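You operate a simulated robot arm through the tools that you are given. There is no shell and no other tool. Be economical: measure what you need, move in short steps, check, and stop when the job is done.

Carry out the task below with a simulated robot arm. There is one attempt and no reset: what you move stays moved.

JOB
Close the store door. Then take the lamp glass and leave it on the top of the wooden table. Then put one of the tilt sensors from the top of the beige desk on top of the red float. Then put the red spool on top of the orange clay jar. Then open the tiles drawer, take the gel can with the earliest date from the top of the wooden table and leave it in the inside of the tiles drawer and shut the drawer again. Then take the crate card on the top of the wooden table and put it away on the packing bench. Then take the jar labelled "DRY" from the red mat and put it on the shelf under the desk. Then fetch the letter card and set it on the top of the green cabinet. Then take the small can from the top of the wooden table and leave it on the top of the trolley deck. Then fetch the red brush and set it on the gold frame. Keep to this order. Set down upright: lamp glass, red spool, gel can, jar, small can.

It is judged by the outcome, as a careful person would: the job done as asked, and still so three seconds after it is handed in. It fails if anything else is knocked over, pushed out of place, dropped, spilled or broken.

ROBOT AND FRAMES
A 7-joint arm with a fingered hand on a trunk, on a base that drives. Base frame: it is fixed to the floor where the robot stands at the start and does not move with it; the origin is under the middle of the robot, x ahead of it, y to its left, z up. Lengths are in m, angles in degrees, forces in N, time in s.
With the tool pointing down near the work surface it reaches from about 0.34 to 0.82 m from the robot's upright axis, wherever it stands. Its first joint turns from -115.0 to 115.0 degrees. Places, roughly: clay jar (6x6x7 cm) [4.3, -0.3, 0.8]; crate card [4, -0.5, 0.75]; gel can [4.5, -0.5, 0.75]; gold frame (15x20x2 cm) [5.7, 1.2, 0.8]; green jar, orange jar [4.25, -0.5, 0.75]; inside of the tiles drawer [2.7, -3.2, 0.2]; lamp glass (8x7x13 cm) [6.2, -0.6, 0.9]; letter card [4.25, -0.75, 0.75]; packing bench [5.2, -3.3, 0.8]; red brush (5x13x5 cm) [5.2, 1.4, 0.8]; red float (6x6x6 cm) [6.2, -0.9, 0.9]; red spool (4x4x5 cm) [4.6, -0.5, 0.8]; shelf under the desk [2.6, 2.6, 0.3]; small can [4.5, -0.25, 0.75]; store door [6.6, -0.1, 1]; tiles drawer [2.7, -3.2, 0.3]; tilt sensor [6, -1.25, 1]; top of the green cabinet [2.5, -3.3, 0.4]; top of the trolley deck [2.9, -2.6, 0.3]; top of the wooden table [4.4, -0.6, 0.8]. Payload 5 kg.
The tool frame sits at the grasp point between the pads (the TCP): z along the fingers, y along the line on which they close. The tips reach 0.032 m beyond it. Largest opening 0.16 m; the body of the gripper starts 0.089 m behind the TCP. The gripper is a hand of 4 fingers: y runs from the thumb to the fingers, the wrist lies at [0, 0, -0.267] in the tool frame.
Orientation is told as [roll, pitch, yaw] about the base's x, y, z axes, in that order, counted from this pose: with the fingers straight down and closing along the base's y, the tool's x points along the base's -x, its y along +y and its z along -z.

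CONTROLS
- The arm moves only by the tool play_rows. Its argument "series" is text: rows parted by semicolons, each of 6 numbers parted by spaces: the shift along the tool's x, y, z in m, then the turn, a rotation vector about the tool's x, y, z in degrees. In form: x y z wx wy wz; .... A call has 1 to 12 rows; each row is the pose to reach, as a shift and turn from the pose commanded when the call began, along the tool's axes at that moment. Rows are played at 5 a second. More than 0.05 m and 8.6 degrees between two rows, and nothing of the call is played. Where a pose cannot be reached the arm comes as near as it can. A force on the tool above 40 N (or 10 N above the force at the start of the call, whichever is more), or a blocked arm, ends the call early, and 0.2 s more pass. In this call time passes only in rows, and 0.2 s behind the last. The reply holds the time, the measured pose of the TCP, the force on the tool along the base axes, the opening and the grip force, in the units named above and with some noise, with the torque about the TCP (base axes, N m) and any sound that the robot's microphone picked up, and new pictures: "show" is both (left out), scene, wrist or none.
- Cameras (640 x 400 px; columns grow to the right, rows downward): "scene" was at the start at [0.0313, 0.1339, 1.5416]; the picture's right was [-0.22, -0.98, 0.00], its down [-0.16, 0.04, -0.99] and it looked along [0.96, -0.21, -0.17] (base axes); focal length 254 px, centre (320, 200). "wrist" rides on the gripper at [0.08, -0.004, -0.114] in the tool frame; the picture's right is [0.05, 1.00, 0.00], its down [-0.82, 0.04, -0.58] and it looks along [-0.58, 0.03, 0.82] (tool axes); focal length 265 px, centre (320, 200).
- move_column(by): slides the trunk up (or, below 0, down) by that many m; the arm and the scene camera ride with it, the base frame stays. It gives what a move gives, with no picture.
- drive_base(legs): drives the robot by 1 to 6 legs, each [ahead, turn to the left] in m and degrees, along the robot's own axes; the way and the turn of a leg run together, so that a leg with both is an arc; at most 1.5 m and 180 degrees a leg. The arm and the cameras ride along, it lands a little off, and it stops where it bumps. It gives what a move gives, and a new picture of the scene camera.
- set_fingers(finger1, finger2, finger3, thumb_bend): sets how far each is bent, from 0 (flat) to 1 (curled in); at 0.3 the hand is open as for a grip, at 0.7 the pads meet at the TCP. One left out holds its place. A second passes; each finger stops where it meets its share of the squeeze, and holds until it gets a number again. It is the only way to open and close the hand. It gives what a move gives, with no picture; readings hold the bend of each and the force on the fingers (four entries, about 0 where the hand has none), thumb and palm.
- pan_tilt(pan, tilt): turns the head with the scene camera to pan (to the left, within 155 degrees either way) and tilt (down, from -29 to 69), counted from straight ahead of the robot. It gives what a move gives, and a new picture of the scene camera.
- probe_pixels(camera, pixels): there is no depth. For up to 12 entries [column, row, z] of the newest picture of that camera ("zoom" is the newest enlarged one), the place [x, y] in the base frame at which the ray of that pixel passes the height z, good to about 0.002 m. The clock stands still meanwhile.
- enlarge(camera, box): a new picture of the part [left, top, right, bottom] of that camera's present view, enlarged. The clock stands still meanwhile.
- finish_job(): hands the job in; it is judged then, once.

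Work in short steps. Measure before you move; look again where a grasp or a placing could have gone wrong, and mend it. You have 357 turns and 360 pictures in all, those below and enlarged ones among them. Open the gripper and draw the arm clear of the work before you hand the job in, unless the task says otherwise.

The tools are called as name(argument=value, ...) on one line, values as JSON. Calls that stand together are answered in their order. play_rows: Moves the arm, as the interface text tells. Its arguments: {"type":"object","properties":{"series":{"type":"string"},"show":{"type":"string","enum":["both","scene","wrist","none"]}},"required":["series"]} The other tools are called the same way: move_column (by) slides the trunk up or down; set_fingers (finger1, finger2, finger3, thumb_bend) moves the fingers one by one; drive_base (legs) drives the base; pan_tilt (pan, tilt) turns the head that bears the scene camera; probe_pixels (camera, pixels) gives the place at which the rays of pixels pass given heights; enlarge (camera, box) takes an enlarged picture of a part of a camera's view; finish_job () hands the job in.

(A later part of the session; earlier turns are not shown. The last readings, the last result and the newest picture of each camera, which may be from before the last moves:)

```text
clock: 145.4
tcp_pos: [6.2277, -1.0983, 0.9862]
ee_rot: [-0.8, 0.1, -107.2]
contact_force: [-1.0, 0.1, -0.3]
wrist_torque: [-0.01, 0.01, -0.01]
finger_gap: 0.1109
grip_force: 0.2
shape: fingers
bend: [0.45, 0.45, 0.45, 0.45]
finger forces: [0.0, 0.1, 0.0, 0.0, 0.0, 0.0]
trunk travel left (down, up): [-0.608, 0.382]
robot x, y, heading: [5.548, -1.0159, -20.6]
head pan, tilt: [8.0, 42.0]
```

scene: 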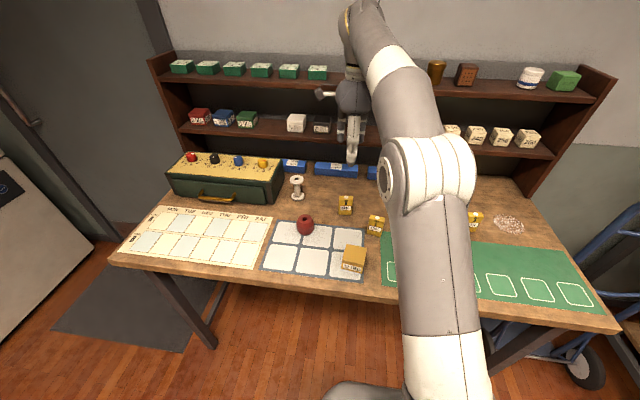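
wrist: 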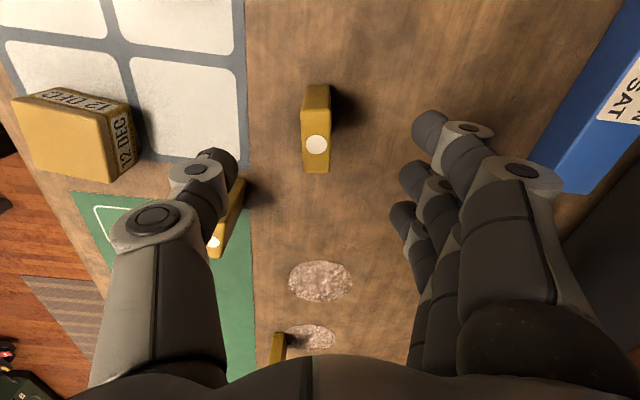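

Well aligned; sensor C is clear of the thumb. Descend to grasp height.

play_rows(series="-0.003 0 0.03 0 0 0; -0.006 0 0.06 0 0 0; -0.006 0 0.091 0 0 0", show="wrist")

set_fingers(finger1=0.58, finger2=0.58, finger3=0.58, thumb_bend=0.58)

enlarge(camera="wrist", box=[160, 50, 540, 290])

```text
clock: 146.2
tcp_pos: [6.2224, -1.1026, 0.8999]
ee_rot: [-0.6, 0.1, -107.2]
contact_force: [-2.1, -0.1, 18.2]
wrist_torque: [-0.46, -1.02, -0.06]
finger_gap: 0.1111
grip_force: 9.3
shape: fingers
bend: [0.45, 0.45, 0.45, 0.45]
finger forces: [4.4, 6.0, 7.9, 0.0, 0.0, 0.0]
trunk travel left (down, up): [-0.608, 0.382]
robot x, y, heading: [5.5491, -1.0178, -20.6]
head pan, tilt: [8.0, 42.0]
```

wrist: 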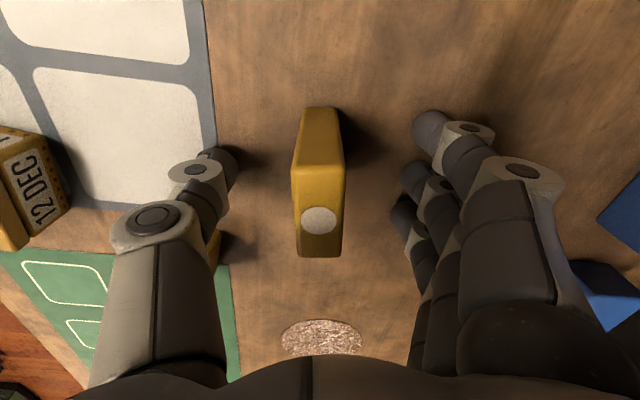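

```text
clock: 147.2
tcp_pos: [6.2225, -1.1028, 0.9002]
ee_rot: [-0.6, 0.3, -107.2]
contact_force: [9.2, -3.9, 36.6]
wrist_torque: [-1.11, -1.93, 0.13]
finger_gap: 0.067
grip_force: 18.3
shape: fingers
bend: [0.56, 0.55, 0.54, 0.57]
finger forces: [4.9, 14.1, 17.9, 0.0, 0.0, 0.0]
trunk travel left (down, up): [-0.608, 0.382]
robot x, y, heading: [5.5473, -1.0158, -20.9]
head pan, tilt: [8.0, 42.0]
```

```text
1.67 times, centred on (350, 170) of wrist
```

zoom: 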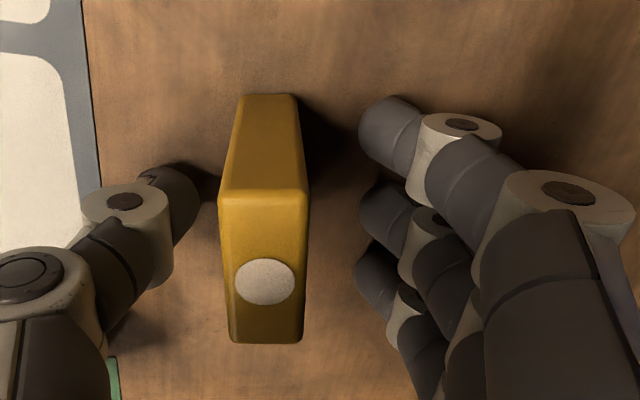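

The fingertips touched the desk (its top is ≈0.87). I raise 2 cm before closing on.

play_rows(series="-0.006 0 -0.01 0 0 0; -0.01 0 -0.022 0 0 0", show="wrist")

```text
clock: 147.8
tcp_pos: [6.2202, -1.111, 0.9159]
ee_rot: [-1.2, 0.1, -107.2]
contact_force: [-0.2, 0.1, 0.1]
wrist_torque: [0.04, -0.01, -0.03]
finger_gap: 0.0649
grip_force: 0.1
shape: fingers
bend: [0.57, 0.57, 0.57, 0.57]
finger forces: [0.0, 0.1, 0.1, 0.0, 0.0, 0.1]
trunk travel left (down, up): [-0.608, 0.382]
robot x, y, heading: [5.5521, -1.0164, -20.7]
head pan, tilt: [8.0, 42.0]
```

wrist: 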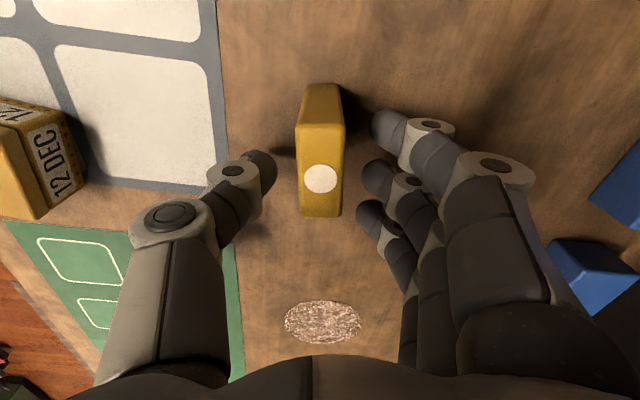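

The grip would be high; lower 8 mm and then close slowly.

play_rows(series="0.004 0 0.004 0 0 0; 0.005 0 0.008 0 0 0", show="none")

set_fingers(finger1=0.62, finger2=0.62, finger3=0.62, thumb_bend=0.62)

enlarge(camera="wrist", box=[160, 50, 540, 290])

```text
clock: 148.4
tcp_pos: [6.2205, -1.1074, 0.9097]
ee_rot: [-1.0, 0.1, -107.2]
contact_force: [-1.2, 0.2, 0.5]
wrist_torque: [0.0, 0.01, 0.0]
finger_gap: 0.0651
grip_force: 0.2
shape: fingers
bend: [0.57, 0.57, 0.57, 0.57]
finger forces: [0.0, 0.0, 0.0, 0.0, 0.1, 0.0]
trunk travel left (down, up): [-0.608, 0.382]
robot x, y, heading: [5.5504, -1.0117, -20.8]
head pan, tilt: [8.0, 42.0]
```

```text
clock: 149.4
tcp_pos: [6.2213, -1.1073, 0.91]
ee_rot: [-0.9, 0.1, -107.2]
contact_force: [0.1, -0.4, 0.0]
wrist_torque: [-0.02, -0.03, -0.06]
finger_gap: 0.0473
grip_force: 0.1
shape: fingers
bend: [0.62, 0.62, 0.62, 0.62]
finger forces: [0.0, 0.0, 0.0, 0.0, 0.1, 0.0]
trunk travel left (down, up): [-0.608, 0.382]
robot x, y, heading: [5.5494, -1.0174, -20.6]
head pan, tilt: [8.0, 42.0]
```

```text
1.67 times, centred on (350, 170) of wrist
```

zoom: 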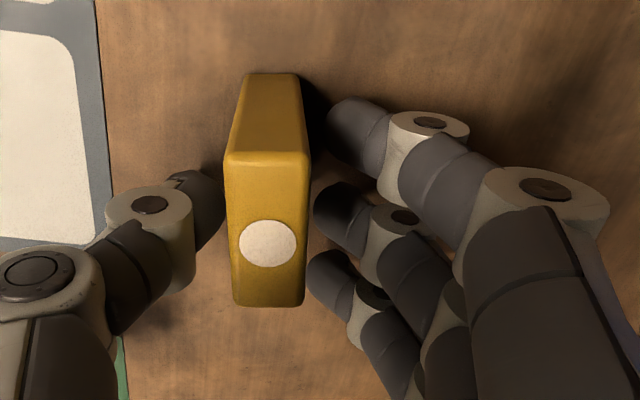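

Nearly touching on both sides. Close further.

set_fingers(finger1=0.66, finger2=0.66, finger3=0.66, thumb_bend=0.66)

set_fingers(finger1=0.72, finger2=0.72, finger3=0.72, thumb_bend=0.72)

enlarge(camera="wrist", box=[160, 50, 540, 290])

```text
clock: 150.4
tcp_pos: [6.2211, -1.107, 0.9099]
ee_rot: [-1.0, 0.1, -107.1]
contact_force: [0.7, -0.5, -0.1]
wrist_torque: [0.01, 0.0, -0.01]
finger_gap: 0.0356
grip_force: 0.8
shape: fingers
bend: [0.66, 0.65, 0.66, 0.66]
finger forces: [0.2, 0.8, 0.0, 0.0, 0.9, 0.0]
trunk travel left (down, up): [-0.608, 0.382]
robot x, y, heading: [5.5455, -1.0122, -20.6]
head pan, tilt: [8.0, 42.0]
```

```text
clock: 151.4
tcp_pos: [6.2204, -1.1068, 0.91]
ee_rot: [-1.0, 0.1, -107.1]
contact_force: [0.5, 0.2, 0.3]
wrist_torque: [0.0, 0.02, 0.01]
finger_gap: 0.0307
grip_force: 12.9
shape: fingers
bend: [0.7, 0.68, 0.72, 0.68]
finger forces: [4.8, 8.0, 0.0, 0.0, 12.8, 0.0]
trunk travel left (down, up): [-0.608, 0.382]
robot x, y, heading: [5.5501, -1.0159, -20.8]
head pan, tilt: [8.0, 42.0]
```

```text
1.67 times, centred on (350, 170) of wrist
```

zoom: 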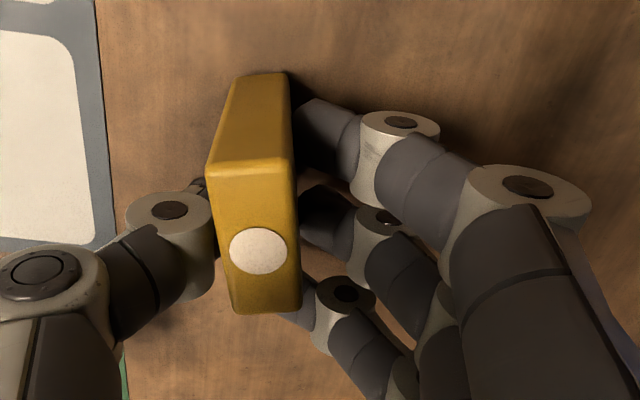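

Held with 13 N. Lift and carry over the float.

play_rows(series="0 0 -0.03 0 0 0; 0 0 -0.06 0 0 0; 0 0 -0.1 0 0 0; 0.03 -0.02 -0.12 0 0 0; 0.06 -0.04 -0.12 0 0 0; 0.09 -0.06 -0.12 0 0 0; 0.12 -0.075 -0.12 0 0 0; 0.1425 -0.088 -0.12 0 0 0")

```text
clock: 153.2
tcp_pos: [6.1803, -0.9456, 1.0294]
ee_rot: [-0.9, 0.1, -107.3]
contact_force: [0.0, 0.6, -1.3]
wrist_torque: [-0.01, -0.02, -0.01]
finger_gap: 0.0306
grip_force: 12.9
shape: fingers
bend: [0.7, 0.68, 0.72, 0.68]
finger forces: [4.6, 7.9, 0.1, 0.1, 12.7, 0.0]
trunk travel left (down, up): [-0.608, 0.382]
robot x, y, heading: [5.5497, -1.0118, -20.6]
head pan, tilt: [8.0, 42.0]
```

scene: 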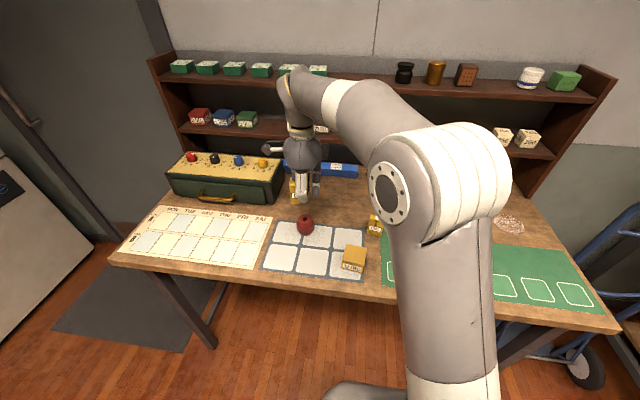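
wrist: 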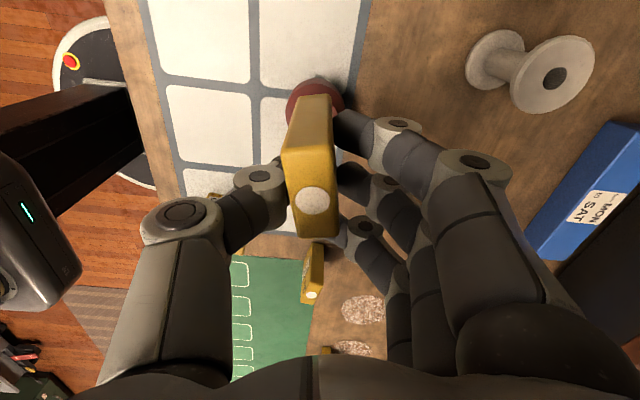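

I enlarge the wrist view to locate the float relative to the sensor.

enlarge(camera="wrist", box=[240, 50, 400, 150])

enlarge(camera="scene", box=[265, 160, 345, 240])

```text
4.00 times, centred on (320, 100) of wrist
```

zoom: 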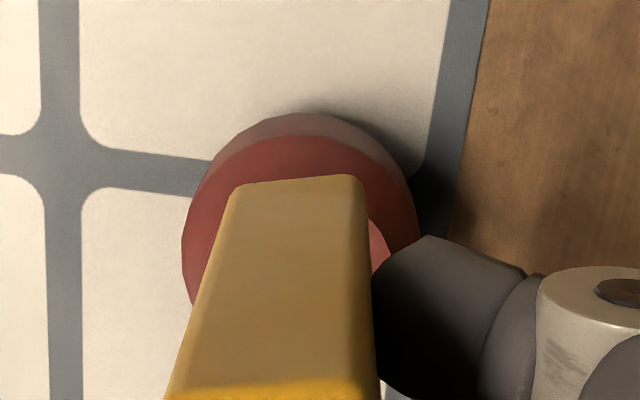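

```text
5.00 times, centred on (305, 200) of scene
```

zoom: 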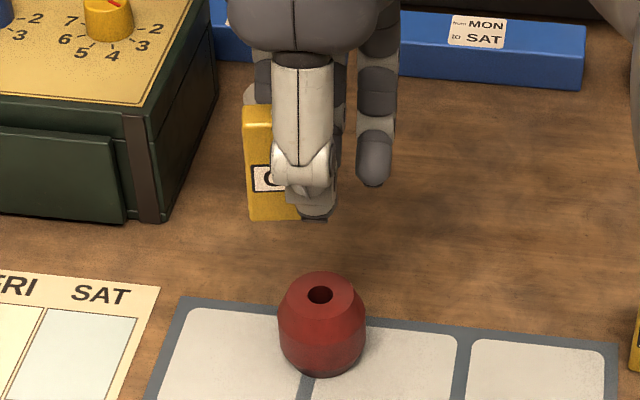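

I probe the float top and sensor bottom-left corner in the scene view.

probe_pixels(camera="scene", pixels=[[305, 218.8, 0.93], [290.4, 203.8, 0.989], [298.5, 218, 0.93], [311.5, 219, 0.93]])

probe_pixels(camera="wrist", pixels=[[315, 110, 0.9], [300, 96, 0.989], [332, 95, 0.989]])

```text
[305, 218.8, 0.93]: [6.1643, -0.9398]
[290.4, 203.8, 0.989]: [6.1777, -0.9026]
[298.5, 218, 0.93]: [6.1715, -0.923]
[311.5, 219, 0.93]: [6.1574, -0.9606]
```

```text
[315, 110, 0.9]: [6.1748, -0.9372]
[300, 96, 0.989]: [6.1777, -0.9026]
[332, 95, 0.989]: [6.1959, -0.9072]
```

I probe the sensor's top-face corners to know where it sits in the hand.

enlarge(camera="wrist", box=[250, 80, 400, 250])

probe_pixels(camera="wrist", pixels=[[284, 155, 1.039], [333, 150, 1.039], [296, 236, 1.039], [337, 235, 1.039], [313, 200, 1.039]])

```text
2.35 times, centred on (325, 165) of wrist
```

zoom: 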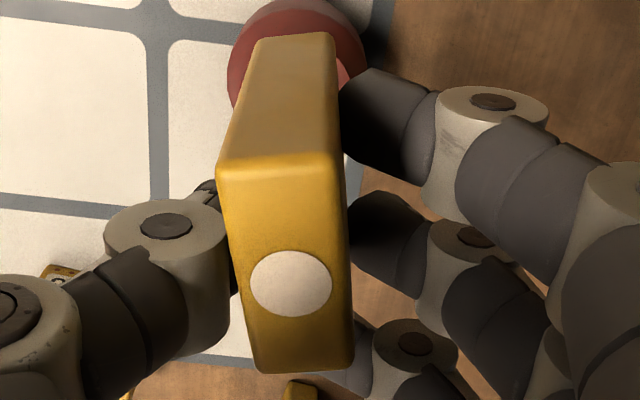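

```text
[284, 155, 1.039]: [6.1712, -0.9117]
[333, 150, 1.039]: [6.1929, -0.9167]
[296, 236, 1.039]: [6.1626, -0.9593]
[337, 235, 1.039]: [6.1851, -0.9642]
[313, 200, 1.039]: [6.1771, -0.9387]
```

Sensor centre ≈(6.178,−0.936), float centre ≈(6.171,−0.940). I shift to match and lower toward the float.

play_rows(series="-0.007 -0.005 0 0 0 0; -0.007 -0.005 0.02 0 0 0; -0.007 -0.005 0.035 0 0 0; -0.007 -0.005 0.048 0 0 0")

enlarge(camera="scene", box=[265, 160, 345, 240])

```text
clock: 154.2
tcp_pos: [6.1722, -0.9485, 0.9832]
ee_rot: [-0.9, 0.1, -107.1]
contact_force: [-0.2, -0.8, -1.1]
wrist_torque: [0.0, 0.0, -0.01]
finger_gap: 0.0306
grip_force: 12.4
shape: fingers
bend: [0.7, 0.68, 0.72, 0.68]
finger forces: [4.6, 8.0, 0.1, 0.0, 12.6, 0.1]
trunk travel left (down, up): [-0.608, 0.382]
robot x, y, heading: [5.5537, -1.0174, -20.5]
head pan, tilt: [8.0, 42.0]
```

scene: 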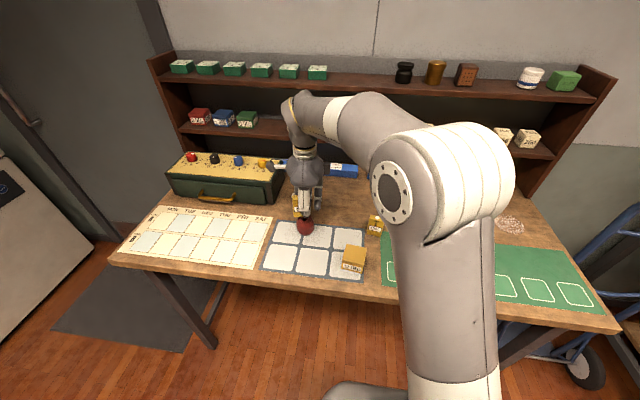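
wrist: 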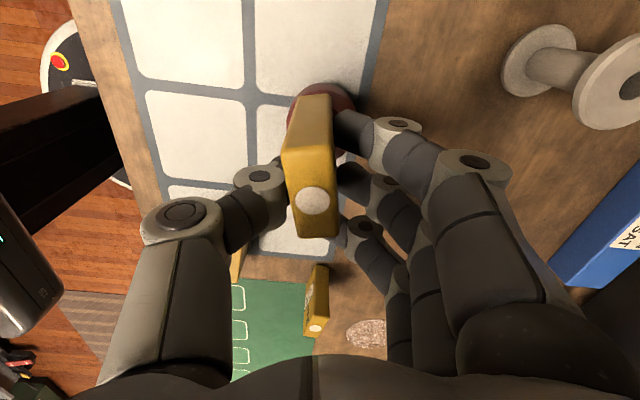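

```text
5.00 times, centred on (305, 200) of scene
```

zoom: 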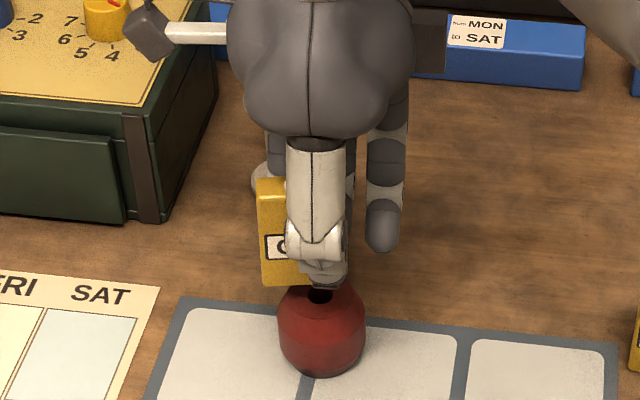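

Comparing views, the sensor must move ~1.1 cm to the right (tool −x). I shift and recheck.

play_rows(series="-0.006 0.001 0 0 0 0; -0.011 0.002 0 0 0 0", show="wrist")

enlarge(camera="scene", box=[275, 180, 335, 240])

enlarge(camera="wrist", box=[250, 60, 400, 160])

```text
clock: 154.8
tcp_pos: [6.1721, -0.9606, 0.9836]
ee_rot: [-1.0, 0.0, -107.3]
contact_force: [0.0, 0.1, -1.3]
wrist_torque: [0.01, 0.02, 0.01]
finger_gap: 0.0302
grip_force: 12.5
shape: fingers
bend: [0.7, 0.68, 0.72, 0.68]
finger forces: [4.6, 8.0, 0.0, 0.1, 12.7, 0.0]
trunk travel left (down, up): [-0.608, 0.382]
robot x, y, heading: [5.5505, -1.0139, -20.7]
head pan, tilt: [8.0, 42.0]
```

wrist: 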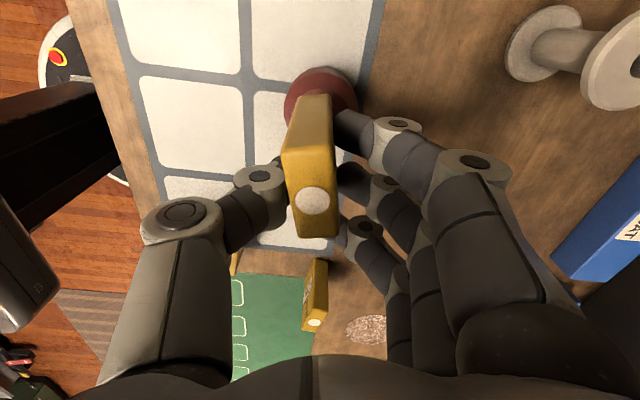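

```text
6.67 times, centred on (305, 210) of scene
```

zoom: 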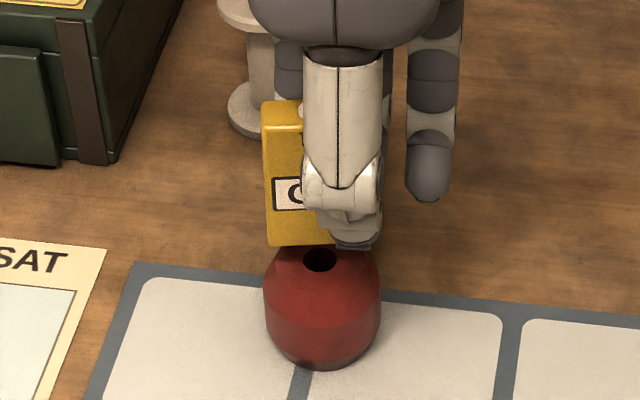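

```text
4.00 times, centred on (325, 110) of wrist
```

zoom: 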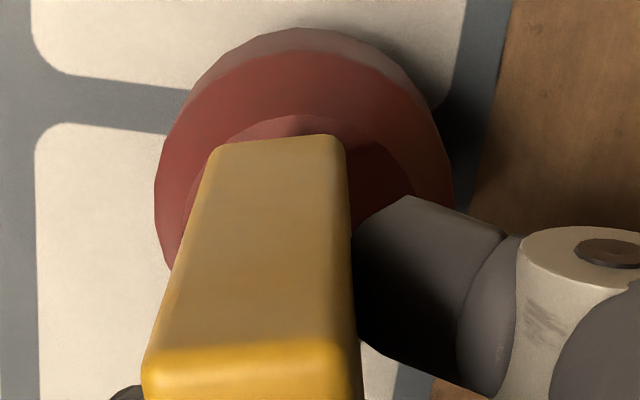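

Estimates conflict slightly; going nearer reduces parallax. I back 4 mm and lower 8 mm, then look again.

play_rows(series="0.003 0 0.004 0 0 0; 0.004 0 0.008 0 0 0", show="none")

enlarge(camera="scene", box=[285, 190, 325, 235])

enlarge(camera="wrist", box=[250, 60, 400, 160])

```text
clock: 155.4
tcp_pos: [6.1735, -0.9567, 0.9761]
ee_rot: [-1.0, 0.1, -107.2]
contact_force: [0.0, 0.5, -0.4]
wrist_torque: [0.01, 0.04, 0.01]
finger_gap: 0.0307
grip_force: 13.1
shape: fingers
bend: [0.7, 0.68, 0.72, 0.68]
finger forces: [4.6, 7.9, 0.1, 0.0, 12.7, 0.0]
trunk travel left (down, up): [-0.608, 0.382]
robot x, y, heading: [5.5478, -1.0179, -20.8]
head pan, tilt: [8.0, 42.0]
```

```text
8.89 times, centred on (305, 212) of scene
```

zoom: 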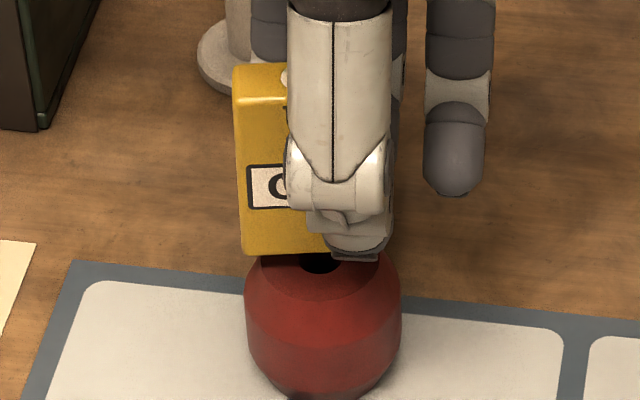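

```text
4.00 times, centred on (325, 110) of wrist
```

zoom: 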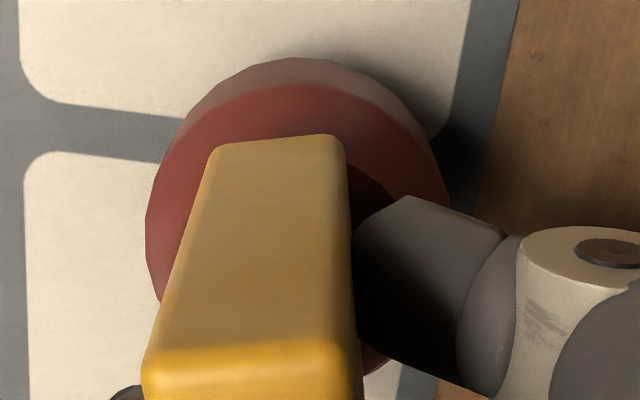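

Wrist geometry indicates near-centred; I apply a 3 mm compromise and lower finely to touch.

play_rows(series="-0.003 0 0.003 0 0 0; -0.003 0 0.006 0 0 0; -0.003 0 0.009 0 0 0", show="none")

enlarge(camera="scene", box=[285, 190, 325, 235])

```text
clock: 156.2
tcp_pos: [6.1721, -0.9593, 0.9659]
ee_rot: [-0.8, 0.1, -107.2]
contact_force: [0.0, -0.7, -0.4]
wrist_torque: [-0.03, -0.02, 0.0]
finger_gap: 0.0306
grip_force: 12.1
shape: fingers
bend: [0.7, 0.68, 0.72, 0.68]
finger forces: [4.6, 7.9, 0.0, 0.1, 12.5, 0.1]
trunk travel left (down, up): [-0.608, 0.382]
robot x, y, heading: [5.5494, -1.017, -20.7]
head pan, tilt: [8.0, 42.0]
```

```text
8.89 times, centred on (305, 212) of scene
```

zoom: 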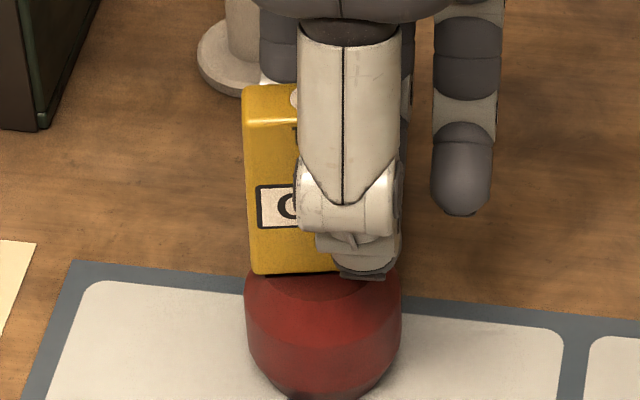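

Good overlap now (sensor front edge hides the hole). Continue down to contact.

play_rows(series="-0.001 0 0.002 0 0 0; -0.002 0 0.004 0 0 0; -0.002 0 0.006 0 0 0", show="none")

```text
clock: 157.0
tcp_pos: [6.1715, -0.9606, 0.9625]
ee_rot: [-0.8, 0.2, -107.1]
contact_force: [0.6, 1.9, 17.6]
wrist_torque: [0.16, -0.03, 0.0]
finger_gap: 0.03
grip_force: 16.1
shape: fingers
bend: [0.71, 0.7, 0.72, 0.69]
finger forces: [6.6, 10.4, 0.0, 0.1, 16.1, 0.0]
trunk travel left (down, up): [-0.608, 0.382]
robot x, y, heading: [5.5515, -1.0143, -20.8]
head pan, tilt: [8.0, 42.0]
```

Contact at TCP 0.9625 (17.6 N). I ease up 3 mm and release slightly.

play_rows(series="0 0 -0.0035 0 0 0", show="none")

enlarge(camera="scene", box=[285, 190, 325, 235])

```text
clock: 157.4
tcp_pos: [6.1708, -0.9623, 0.9634]
ee_rot: [-1.0, 0.1, -107.2]
contact_force: [0.4, 0.4, 7.2]
wrist_torque: [0.09, 0.0, -0.02]
finger_gap: 0.0301
grip_force: 15.1
shape: fingers
bend: [0.71, 0.7, 0.72, 0.69]
finger forces: [6.0, 9.4, 0.1, 0.1, 14.5, 0.0]
trunk travel left (down, up): [-0.608, 0.382]
robot x, y, heading: [5.5497, -1.0141, -20.6]
head pan, tilt: [8.0, 42.0]
```

```text
8.89 times, centred on (305, 212) of scene
```

zoom: 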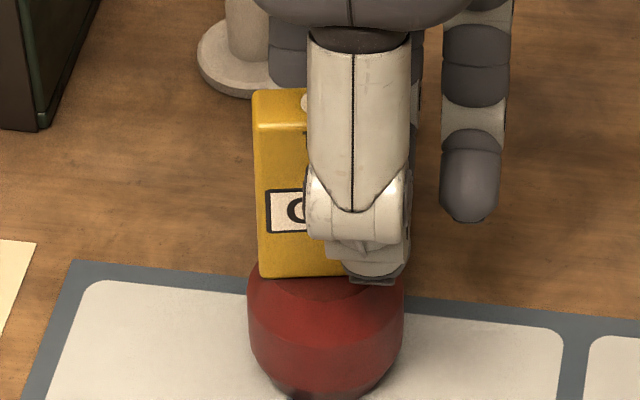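

Centred well (sensor 258–383, float 247–403). Release gently.

play_rows(series="0 0 -0.0015 0 0 0", show="none")

set_fingers(finger1=0.67, finger2=0.67, finger3=0.67, thumb_bend=0.66)

set_fingers(finger1=0.63, finger2=0.63, finger3=0.63, thumb_bend=0.63)

enlarge(camera="scene", box=[275, 180, 335, 240])

```text
clock: 157.8
tcp_pos: [6.1716, -0.962, 0.9633]
ee_rot: [-1.1, 0.1, -107.3]
contact_force: [0.4, 0.1, -0.5]
wrist_torque: [-0.02, 0.01, 0.06]
finger_gap: 0.0301
grip_force: 12.5
shape: fingers
bend: [0.71, 0.7, 0.72, 0.69]
finger forces: [4.6, 7.8, 0.0, 0.1, 12.4, 0.1]
trunk travel left (down, up): [-0.608, 0.382]
robot x, y, heading: [5.5501, -1.017, -20.5]
head pan, tilt: [8.0, 42.0]
```

```text
clock: 158.8
tcp_pos: [6.1716, -0.9609, 0.9646]
ee_rot: [-1.0, 0.0, -107.2]
contact_force: [0.7, 0.1, 0.5]
wrist_torque: [0.04, 0.01, 0.0]
finger_gap: 0.0341
grip_force: 1.7
shape: fingers
bend: [0.67, 0.66, 0.67, 0.66]
finger forces: [0.1, 1.7, 0.0, 0.1, 1.7, 0.0]
trunk travel left (down, up): [-0.608, 0.382]
robot x, y, heading: [5.5467, -1.0165, -21.0]
head pan, tilt: [8.0, 42.0]
```

```text
clock: 159.8
tcp_pos: [6.1698, -0.9613, 0.9649]
ee_rot: [-1.0, 0.1, -107.1]
contact_force: [-1.5, 0.4, -0.9]
wrist_torque: [0.01, -0.01, 0.0]
finger_gap: 0.0424
grip_force: 0.2
shape: fingers
bend: [0.63, 0.63, 0.63, 0.63]
finger forces: [0.0, 0.0, 0.0, 0.0, 0.0, 0.1]
trunk travel left (down, up): [-0.608, 0.382]
robot x, y, heading: [5.5509, -1.0166, -20.8]
head pan, tilt: [8.0, 42.0]
```

```text
6.67 times, centred on (305, 210) of scene
```

zoom: 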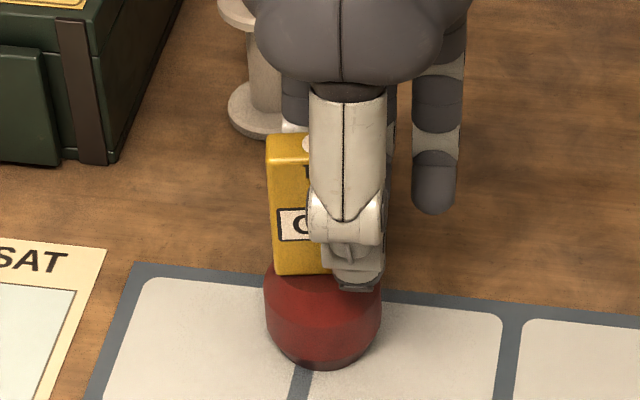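

Sensor stays upright. I open more and rise.

set_fingers(finger1=0.5, finger2=0.5, finger3=0.5, thumb_bend=0.5)

play_rows(series="0 0 -0.03 0 0 0; 0 0 -0.06 0 0 0; 0 0 -0.09 0 0 0; 0 0 -0.12 0 0 0; 0 0 -0.16 0 0 0; 0 0 -0.2 0 0 0; 0 0 -0.24 0 0 0", show="none")

enlarge(camera="scene", box=[265, 160, 345, 240])

```text
clock: 160.8
tcp_pos: [6.1721, -0.9609, 0.9654]
ee_rot: [-1.0, 0.1, -107.2]
contact_force: [-0.5, 0.3, -0.1]
wrist_torque: [0.01, -0.01, 0.02]
finger_gap: 0.0901
grip_force: 0.0
shape: fingers
bend: [0.5, 0.5, 0.5, 0.5]
finger forces: [0.0, 0.1, 0.0, 0.0, 0.0, 0.0]
trunk travel left (down, up): [-0.608, 0.382]
robot x, y, heading: [5.5488, -1.012, -20.4]
head pan, tilt: [8.0, 42.0]
```

```text
clock: 162.4
tcp_pos: [6.1751, -0.9628, 1.2042]
ee_rot: [-1.0, 0.2, -107.2]
contact_force: [0.2, 0.6, -0.2]
wrist_torque: [0.0, 0.02, -0.01]
finger_gap: 0.0905
grip_force: 0.1
shape: fingers
bend: [0.5, 0.5, 0.5, 0.5]
finger forces: [0.0, 0.1, 0.0, 0.1, 0.1, 0.0]
trunk travel left (down, up): [-0.608, 0.382]
robot x, y, heading: [5.5508, -1.0133, -20.6]
head pan, tilt: [8.0, 42.0]
```

```text
5.00 times, centred on (305, 200) of scene
```

zoom: 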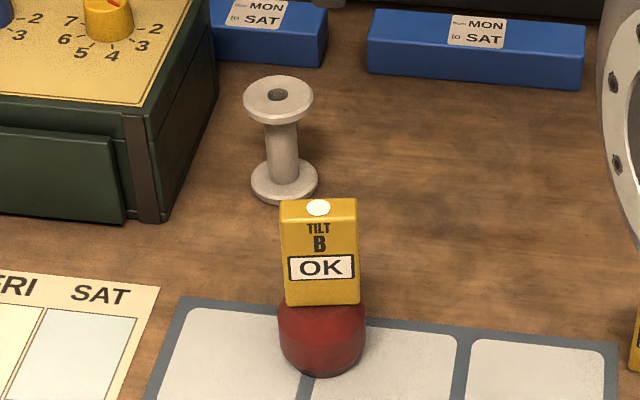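

Tilt sensor B stands on the float. Next the red spool; I unwind the wrist, retract and turn to view the wooden table.

play_rows(series="0 0 0 0 0 -8; 0 -0.02 0 0 0 -16; 0 -0.04 -0.01 0 0 -24; 0 -0.06 -0.02 0 0 -32; 0 -0.08 -0.03 0 0 -40; 0 -0.1 -0.04 0 0 -48; 0 -0.11 -0.05 0 0 -56; 0 -0.12 -0.05 0 0 -64; 0 -0.13 -0.05 0 0 -72; 0 -0.13 -0.05 0 0 -80; 0 -0.13 -0.05 0 0 -86", show="none")

drive_base(legs=[[-0.15, 0], [0, 90], [0.4, 0], [0, 88]])

pan_tilt(pan=15, tilt=35)

```text
clock: 164.8
tcp_pos: [6.052, -0.9257, 1.2575]
ee_rot: [0.1, 0.9, -21.1]
contact_force: [0.0, 0.1, 0.2]
wrist_torque: [0.03, 0.02, -0.03]
finger_gap: 0.0906
grip_force: 0.0
shape: fingers
bend: [0.5, 0.5, 0.5, 0.5]
finger forces: [0.0, 0.1, 0.0, 0.0, 0.1, 0.0]
trunk travel left (down, up): [-0.608, 0.382]
robot x, y, heading: [5.5511, -1.0175, -20.8]
head pan, tilt: [8.0, 42.0]
```

```text
clock: 175.8
tcp_pos: [5.0579, -0.6348, 1.2577]
ee_rot: [0.0, 1.0, 153.9]
contact_force: [-0.2, 0.0, 0.8]
wrist_torque: [0.01, -0.01, 0.01]
finger_gap: 0.0908
grip_force: 0.0
shape: fingers
bend: [0.5, 0.5, 0.5, 0.5]
finger forces: [0.1, 0.0, 0.0, 0.1, 0.0, 0.1]
trunk travel left (down, up): [-0.608, 0.382]
robot x, y, heading: [5.5656, -0.5838, 153.9]
head pan, tilt: [8.0, 42.0]
```

scene: 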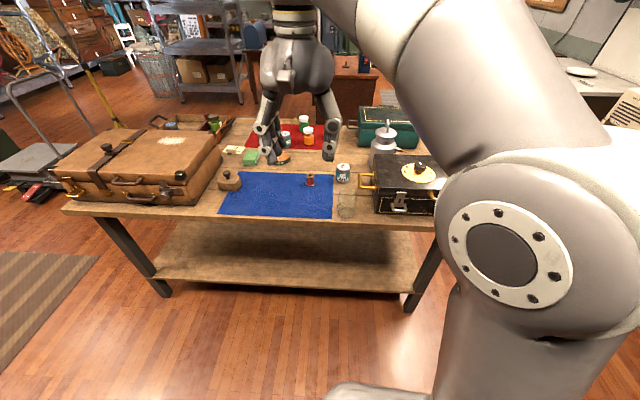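

```text
clock: 176.5
tcp_pos: [5.0595, -0.6333, 1.2573]
ee_rot: [0.1, 1.1, 153.9]
contact_force: [0.2, 0.0, 0.5]
wrist_torque: [0.0, -0.02, 0.01]
finger_gap: 0.091
grip_force: 0.1
shape: fingers
bend: [0.5, 0.5, 0.5, 0.5]
finger forces: [0.0, 0.0, 0.0, 0.0, 0.0, 0.0]
trunk travel left (down, up): [-0.608, 0.382]
robot x, y, heading: [5.566, -0.5874, 154.2]
head pan, tilt: [15.0, 35.0]
```

scene: 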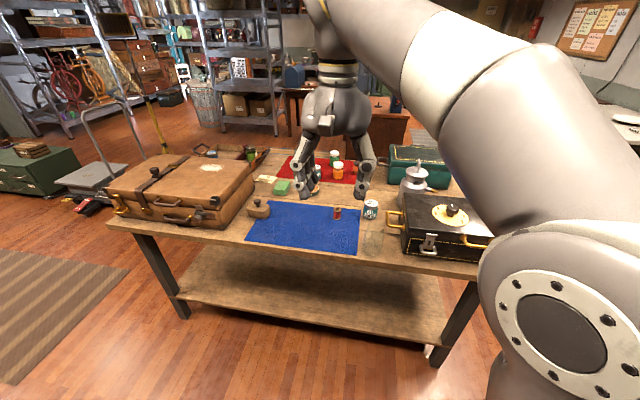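

I enlarge the table's centre and probe spool, clay jar, cans.

enlarge(camera="scene", box=[240, 140, 420, 260])

enlarge(camera="wrist", box=[0, 0, 640, 400])

probe_pixels(camera="scene", pixels=[[337, 219, 0.8], [337, 208, 0.85], [370, 219, 0.8], [360, 255, 0.8], [250, 248, 0.8]])

```text
3.33 times, centred on (330, 200) of scene
```

zoom: 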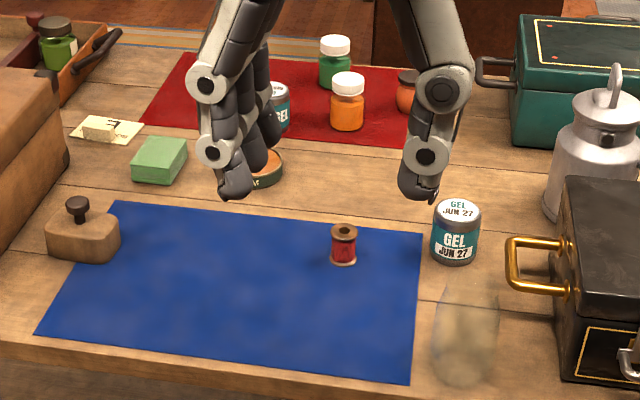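

```text
1.00 times, centred on (320, 200) of wrist (not enlarged: the box is as wide or as high as the picture)
```

zoom: 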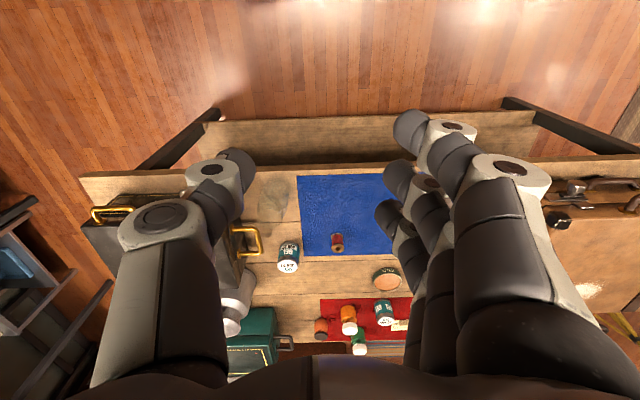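

```text
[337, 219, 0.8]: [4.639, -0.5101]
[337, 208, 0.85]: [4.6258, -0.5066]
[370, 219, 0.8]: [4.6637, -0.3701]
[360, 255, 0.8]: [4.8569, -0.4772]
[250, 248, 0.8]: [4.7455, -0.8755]
```

I probe the clay jar and cans in the wrist view.

probe_pixels(camera="zoom", pixels=[[321, 328, 0.87], [337, 247, 0.85], [288, 266, 0.86], [232, 325, 0.97], [383, 318, 0.87], [359, 349, 0.89], [348, 327, 0.89], [398, 208, 0.8], [303, 180, 0.8]])

enlarge(camera="wrist", box=[210, 220, 430, 360])

```text
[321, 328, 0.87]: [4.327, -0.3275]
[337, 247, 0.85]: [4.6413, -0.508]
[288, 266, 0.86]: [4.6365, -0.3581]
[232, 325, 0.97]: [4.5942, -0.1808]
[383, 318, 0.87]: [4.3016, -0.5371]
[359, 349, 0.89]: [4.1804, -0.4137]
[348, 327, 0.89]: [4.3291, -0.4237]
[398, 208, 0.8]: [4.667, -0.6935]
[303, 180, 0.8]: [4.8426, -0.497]
```

```text
2.86 times, centred on (320, 290) of wrist
```

zoom: 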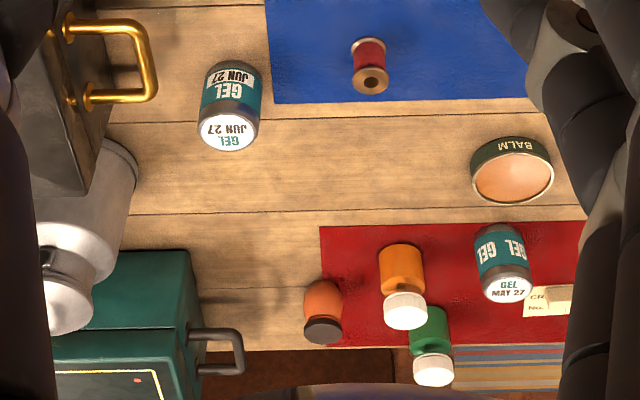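

The gel cans read JUN 27 and MAY 27. To know how near I may park to the table, I look down at my own base.

pan_tilt(pan=45, tilt=69)

```text
clock: 177.5
tcp_pos: [5.059, -0.6337, 1.2572]
ee_rot: [0.1, 1.0, 153.8]
contact_force: [-0.2, -0.6, 1.0]
wrist_torque: [0.0, 0.01, -0.01]
finger_gap: 0.0907
grip_force: 0.0
shape: fingers
bend: [0.5, 0.5, 0.5, 0.5]
finger forces: [0.0, 0.0, 0.0, 0.0, 0.0, 0.1]
trunk travel left (down, up): [-0.608, 0.382]
robot x, y, heading: [5.5678, -0.5829, 154.2]
head pan, tilt: [45.0, 68.8]
```

scene: 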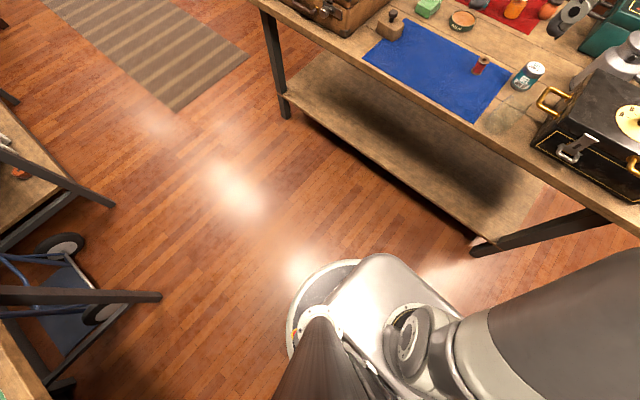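

probe_pixels(camera="scene", pixels=[[287, 325, 0.05], [318, 268, 0.05], [287, 325, 0.25], [318, 268, 0.25], [500, 247, 0], [505, 118, 0.8], [380, 254, 0.3], [440, 295, 0.3]])

```text
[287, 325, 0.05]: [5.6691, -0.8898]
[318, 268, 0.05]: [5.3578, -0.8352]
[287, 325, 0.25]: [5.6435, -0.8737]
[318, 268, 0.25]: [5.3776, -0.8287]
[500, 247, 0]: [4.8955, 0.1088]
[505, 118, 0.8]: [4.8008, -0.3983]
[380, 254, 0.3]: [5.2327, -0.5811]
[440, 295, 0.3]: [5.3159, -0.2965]
```

My base radius is ≈0.32. I'll pick the spool from this side, then carry it round to the table's back side for the clay jar. Driving 0.3 m forward.

drive_base(legs=[[0.3, 0]])

pan_tilt(pan=25, tilt=48)

```text
clock: 179.5
tcp_pos: [4.7849, -0.505, 1.2571]
ee_rot: [0.0, 1.0, 154.1]
contact_force: [-0.2, -0.6, -0.1]
wrist_torque: [0.0, -0.04, 0.02]
finger_gap: 0.0905
grip_force: 0.0
shape: fingers
bend: [0.5, 0.5, 0.5, 0.5]
finger forces: [0.0, 0.0, 0.0, 0.0, 0.0, 0.0]
trunk travel left (down, up): [-0.608, 0.382]
robot x, y, heading: [5.294, -0.453, 154.5]
head pan, tilt: [45.0, 68.8]
```

scene: 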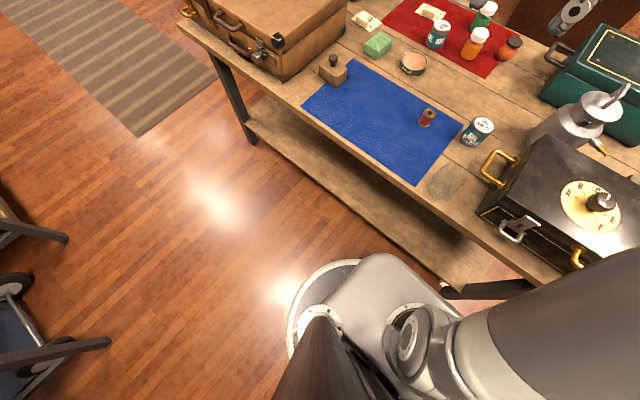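

```text
clock: 180.4
tcp_pos: [4.7848, -0.5052, 1.2577]
ee_rot: [0.2, 1.0, 154.2]
contact_force: [0.1, 0.1, 0.6]
wrist_torque: [-0.01, 0.01, 0.01]
finger_gap: 0.0906
grip_force: 0.0
shape: fingers
bend: [0.5, 0.5, 0.5, 0.5]
finger forces: [0.1, 0.0, 0.0, 0.0, 0.0, 0.1]
trunk travel left (down, up): [-0.608, 0.382]
robot x, y, heading: [5.2949, -0.4568, 154.8]
head pan, tilt: [25.0, 48.0]
```

scene: 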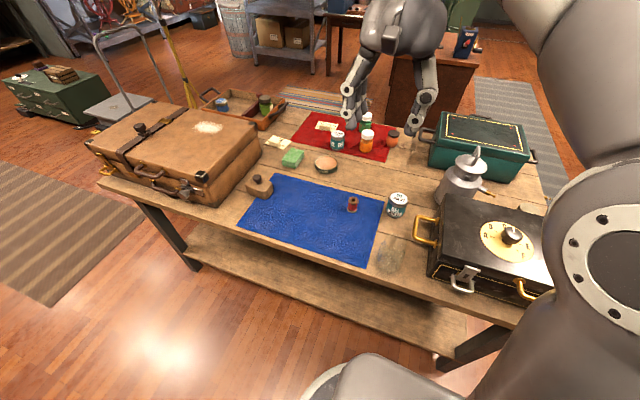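

I enlarge and probe the spool precisely.

enlarge(camera="scene", box=[320, 180, 420, 240])

enlarge(camera="wrist", box=[200, 100, 440, 250])

```text
6.40 times, centred on (370, 210) of scene
```

zoom: 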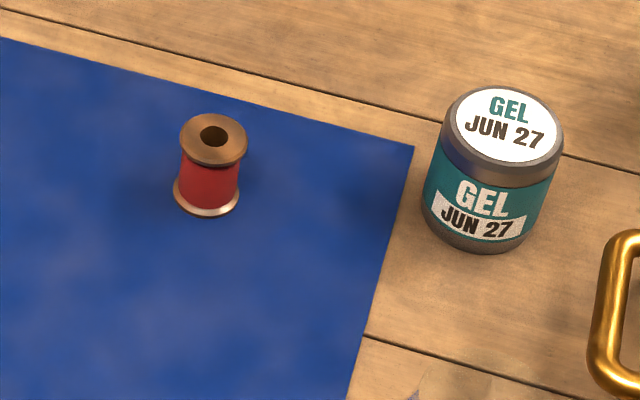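

```text
2.67 times, centred on (320, 175) of wrist
```

zoom: 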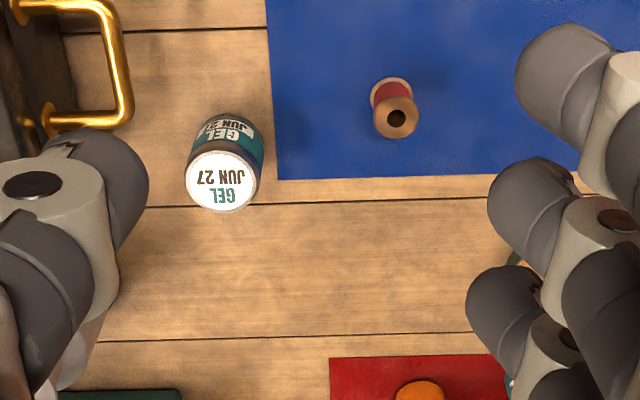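

probe_pixels(camera="zoom", pixels=[[395, 117, 0.85], [395, 117, 0.855], [391, 88, 0.803], [270, 180, 0.8], [222, 182, 0.87]])

probe_pixels(camera="scene", pixels=[[353.3, 200.2, 0.85], [353.3, 200.2, 0.855], [352.3, 209.5, 0.803], [384.5, 201.5, 0.8], [398.5, 198.5, 0.87]])

```text
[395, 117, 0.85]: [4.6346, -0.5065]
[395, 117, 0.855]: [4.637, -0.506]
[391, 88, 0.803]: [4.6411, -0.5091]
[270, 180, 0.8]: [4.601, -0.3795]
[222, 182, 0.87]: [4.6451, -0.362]
```

```text
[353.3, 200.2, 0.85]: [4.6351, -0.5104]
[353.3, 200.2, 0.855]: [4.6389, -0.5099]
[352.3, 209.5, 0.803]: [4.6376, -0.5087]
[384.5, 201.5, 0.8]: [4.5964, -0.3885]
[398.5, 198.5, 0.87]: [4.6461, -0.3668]
```

Both views agree: spool at (4.6365, −0.508). I move above it and lower to z≈0.95.

play_rows(series="-0.033 0.017 0.02 0 0 0; -0.066 0.034 0.04 0 0 0; -0.099 0.051 0.06 0 0 0; -0.132 0.0676 0.08 0 0 0; -0.132 0.0676 0.12 0 0 0; -0.132 0.0676 0.16 0 0 0; -0.132 0.0676 0.2 0 0 0; -0.132 0.0676 0.24 0 0 0; -0.132 0.0676 0.28 0 0 0; -0.132 0.0676 0.31 0 0 0", show="wrist")

```text
clock: 182.6
tcp_pos: [4.6414, -0.5102, 0.9456]
ee_rot: [0.1, 1.0, 154.1]
contact_force: [-0.1, 0.1, -0.2]
wrist_torque: [0.02, -0.04, -0.04]
finger_gap: 0.0907
grip_force: 0.0
shape: fingers
bend: [0.5, 0.5, 0.5, 0.5]
finger forces: [0.1, 0.0, 0.1, 0.0, 0.1, 0.0]
trunk travel left (down, up): [-0.608, 0.382]
robot x, y, heading: [5.2906, -0.4516, 154.7]
head pan, tilt: [25.0, 48.0]
```

wrist: 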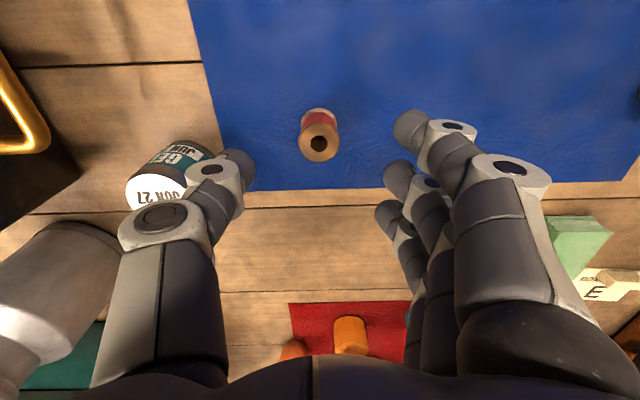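

Nicely centred. I narrow the opening (gel can near the thumb) and descend to 0.845.

set_fingers(finger1=0.56, finger2=0.56, finger3=0.56, thumb_bend=0.56)

play_rows(series="-0.003 0 0.03 0 0 0; -0.005 0 0.06 0 0 0; -0.005 0 0.085 0 0 0; -0.005 0 0.101 0 0 0", show="wrist")

```text
clock: 183.6
tcp_pos: [4.6423, -0.5109, 0.9457]
ee_rot: [0.0, 0.9, 154.1]
contact_force: [0.1, 0.8, -0.6]
wrist_torque: [-0.01, 0.02, 0.01]
finger_gap: 0.069
grip_force: 0.0
shape: fingers
bend: [0.56, 0.56, 0.56, 0.56]
finger forces: [0.0, 0.0, 0.0, 0.1, 0.0, 0.0]
trunk travel left (down, up): [-0.608, 0.382]
robot x, y, heading: [5.2939, -0.4547, 154.8]
head pan, tilt: [25.0, 48.0]
```

```text
clock: 184.6
tcp_pos: [4.6386, -0.5075, 0.846]
ee_rot: [0.0, 1.0, 154.1]
contact_force: [-0.2, -0.7, -0.1]
wrist_torque: [0.0, 0.01, 0.02]
finger_gap: 0.0687
grip_force: 0.0
shape: fingers
bend: [0.56, 0.56, 0.56, 0.56]
finger forces: [0.1, 0.1, 0.0, 0.0, 0.1, 0.0]
trunk travel left (down, up): [-0.608, 0.382]
robot x, y, heading: [5.2905, -0.4574, 154.7]
head pan, tilt: [25.0, 48.0]
```

wrist: 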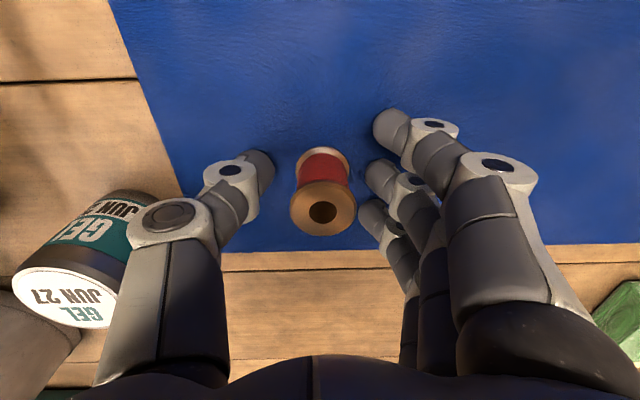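

Spool is centred. Closing.

set_fingers(finger1=0.63, finger2=0.63, finger3=0.63, thumb_bend=0.63)

set_fingers(finger1=0.7, finger2=0.7, finger3=0.7, thumb_bend=0.7)

enlarge(camera="wrist", box=[200, 80, 480, 260])

```text
clock: 185.6
tcp_pos: [4.6391, -0.5078, 0.8456]
ee_rot: [0.1, 1.0, 154.1]
contact_force: [0.5, 0.0, -0.6]
wrist_torque: [0.0, -0.04, -0.01]
finger_gap: 0.0438
grip_force: 0.1
shape: fingers
bend: [0.63, 0.63, 0.63, 0.63]
finger forces: [0.0, 0.1, 0.0, 0.1, 0.0, 0.1]
trunk travel left (down, up): [-0.608, 0.382]
robot x, y, heading: [5.2921, -0.4558, 154.9]
head pan, tilt: [25.0, 48.0]
```

```text
clock: 186.6
tcp_pos: [4.6388, -0.5076, 0.8456]
ee_rot: [0.0, 1.0, 154.1]
contact_force: [0.3, -0.9, 0.9]
wrist_torque: [-0.02, -0.01, -0.05]
finger_gap: 0.0292
grip_force: 7.2
shape: fingers
bend: [0.7, 0.64, 0.7, 0.68]
finger forces: [0.0, 7.5, 0.0, 0.1, 7.9, 0.0]
trunk travel left (down, up): [-0.608, 0.382]
robot x, y, heading: [5.2946, -0.4581, 154.6]
head pan, tilt: [25.0, 48.0]
```

```text
2.22 times, centred on (340, 170) of wrist
```

zoom: 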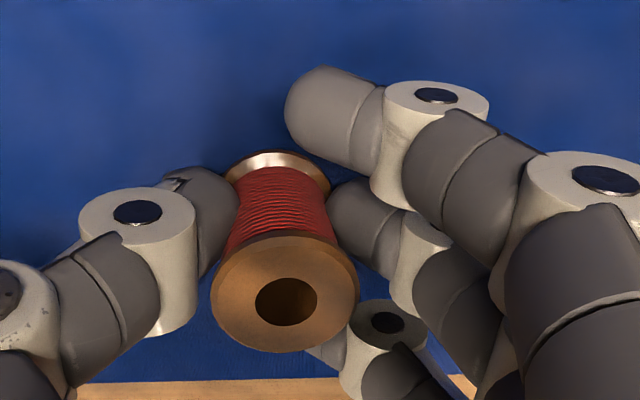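

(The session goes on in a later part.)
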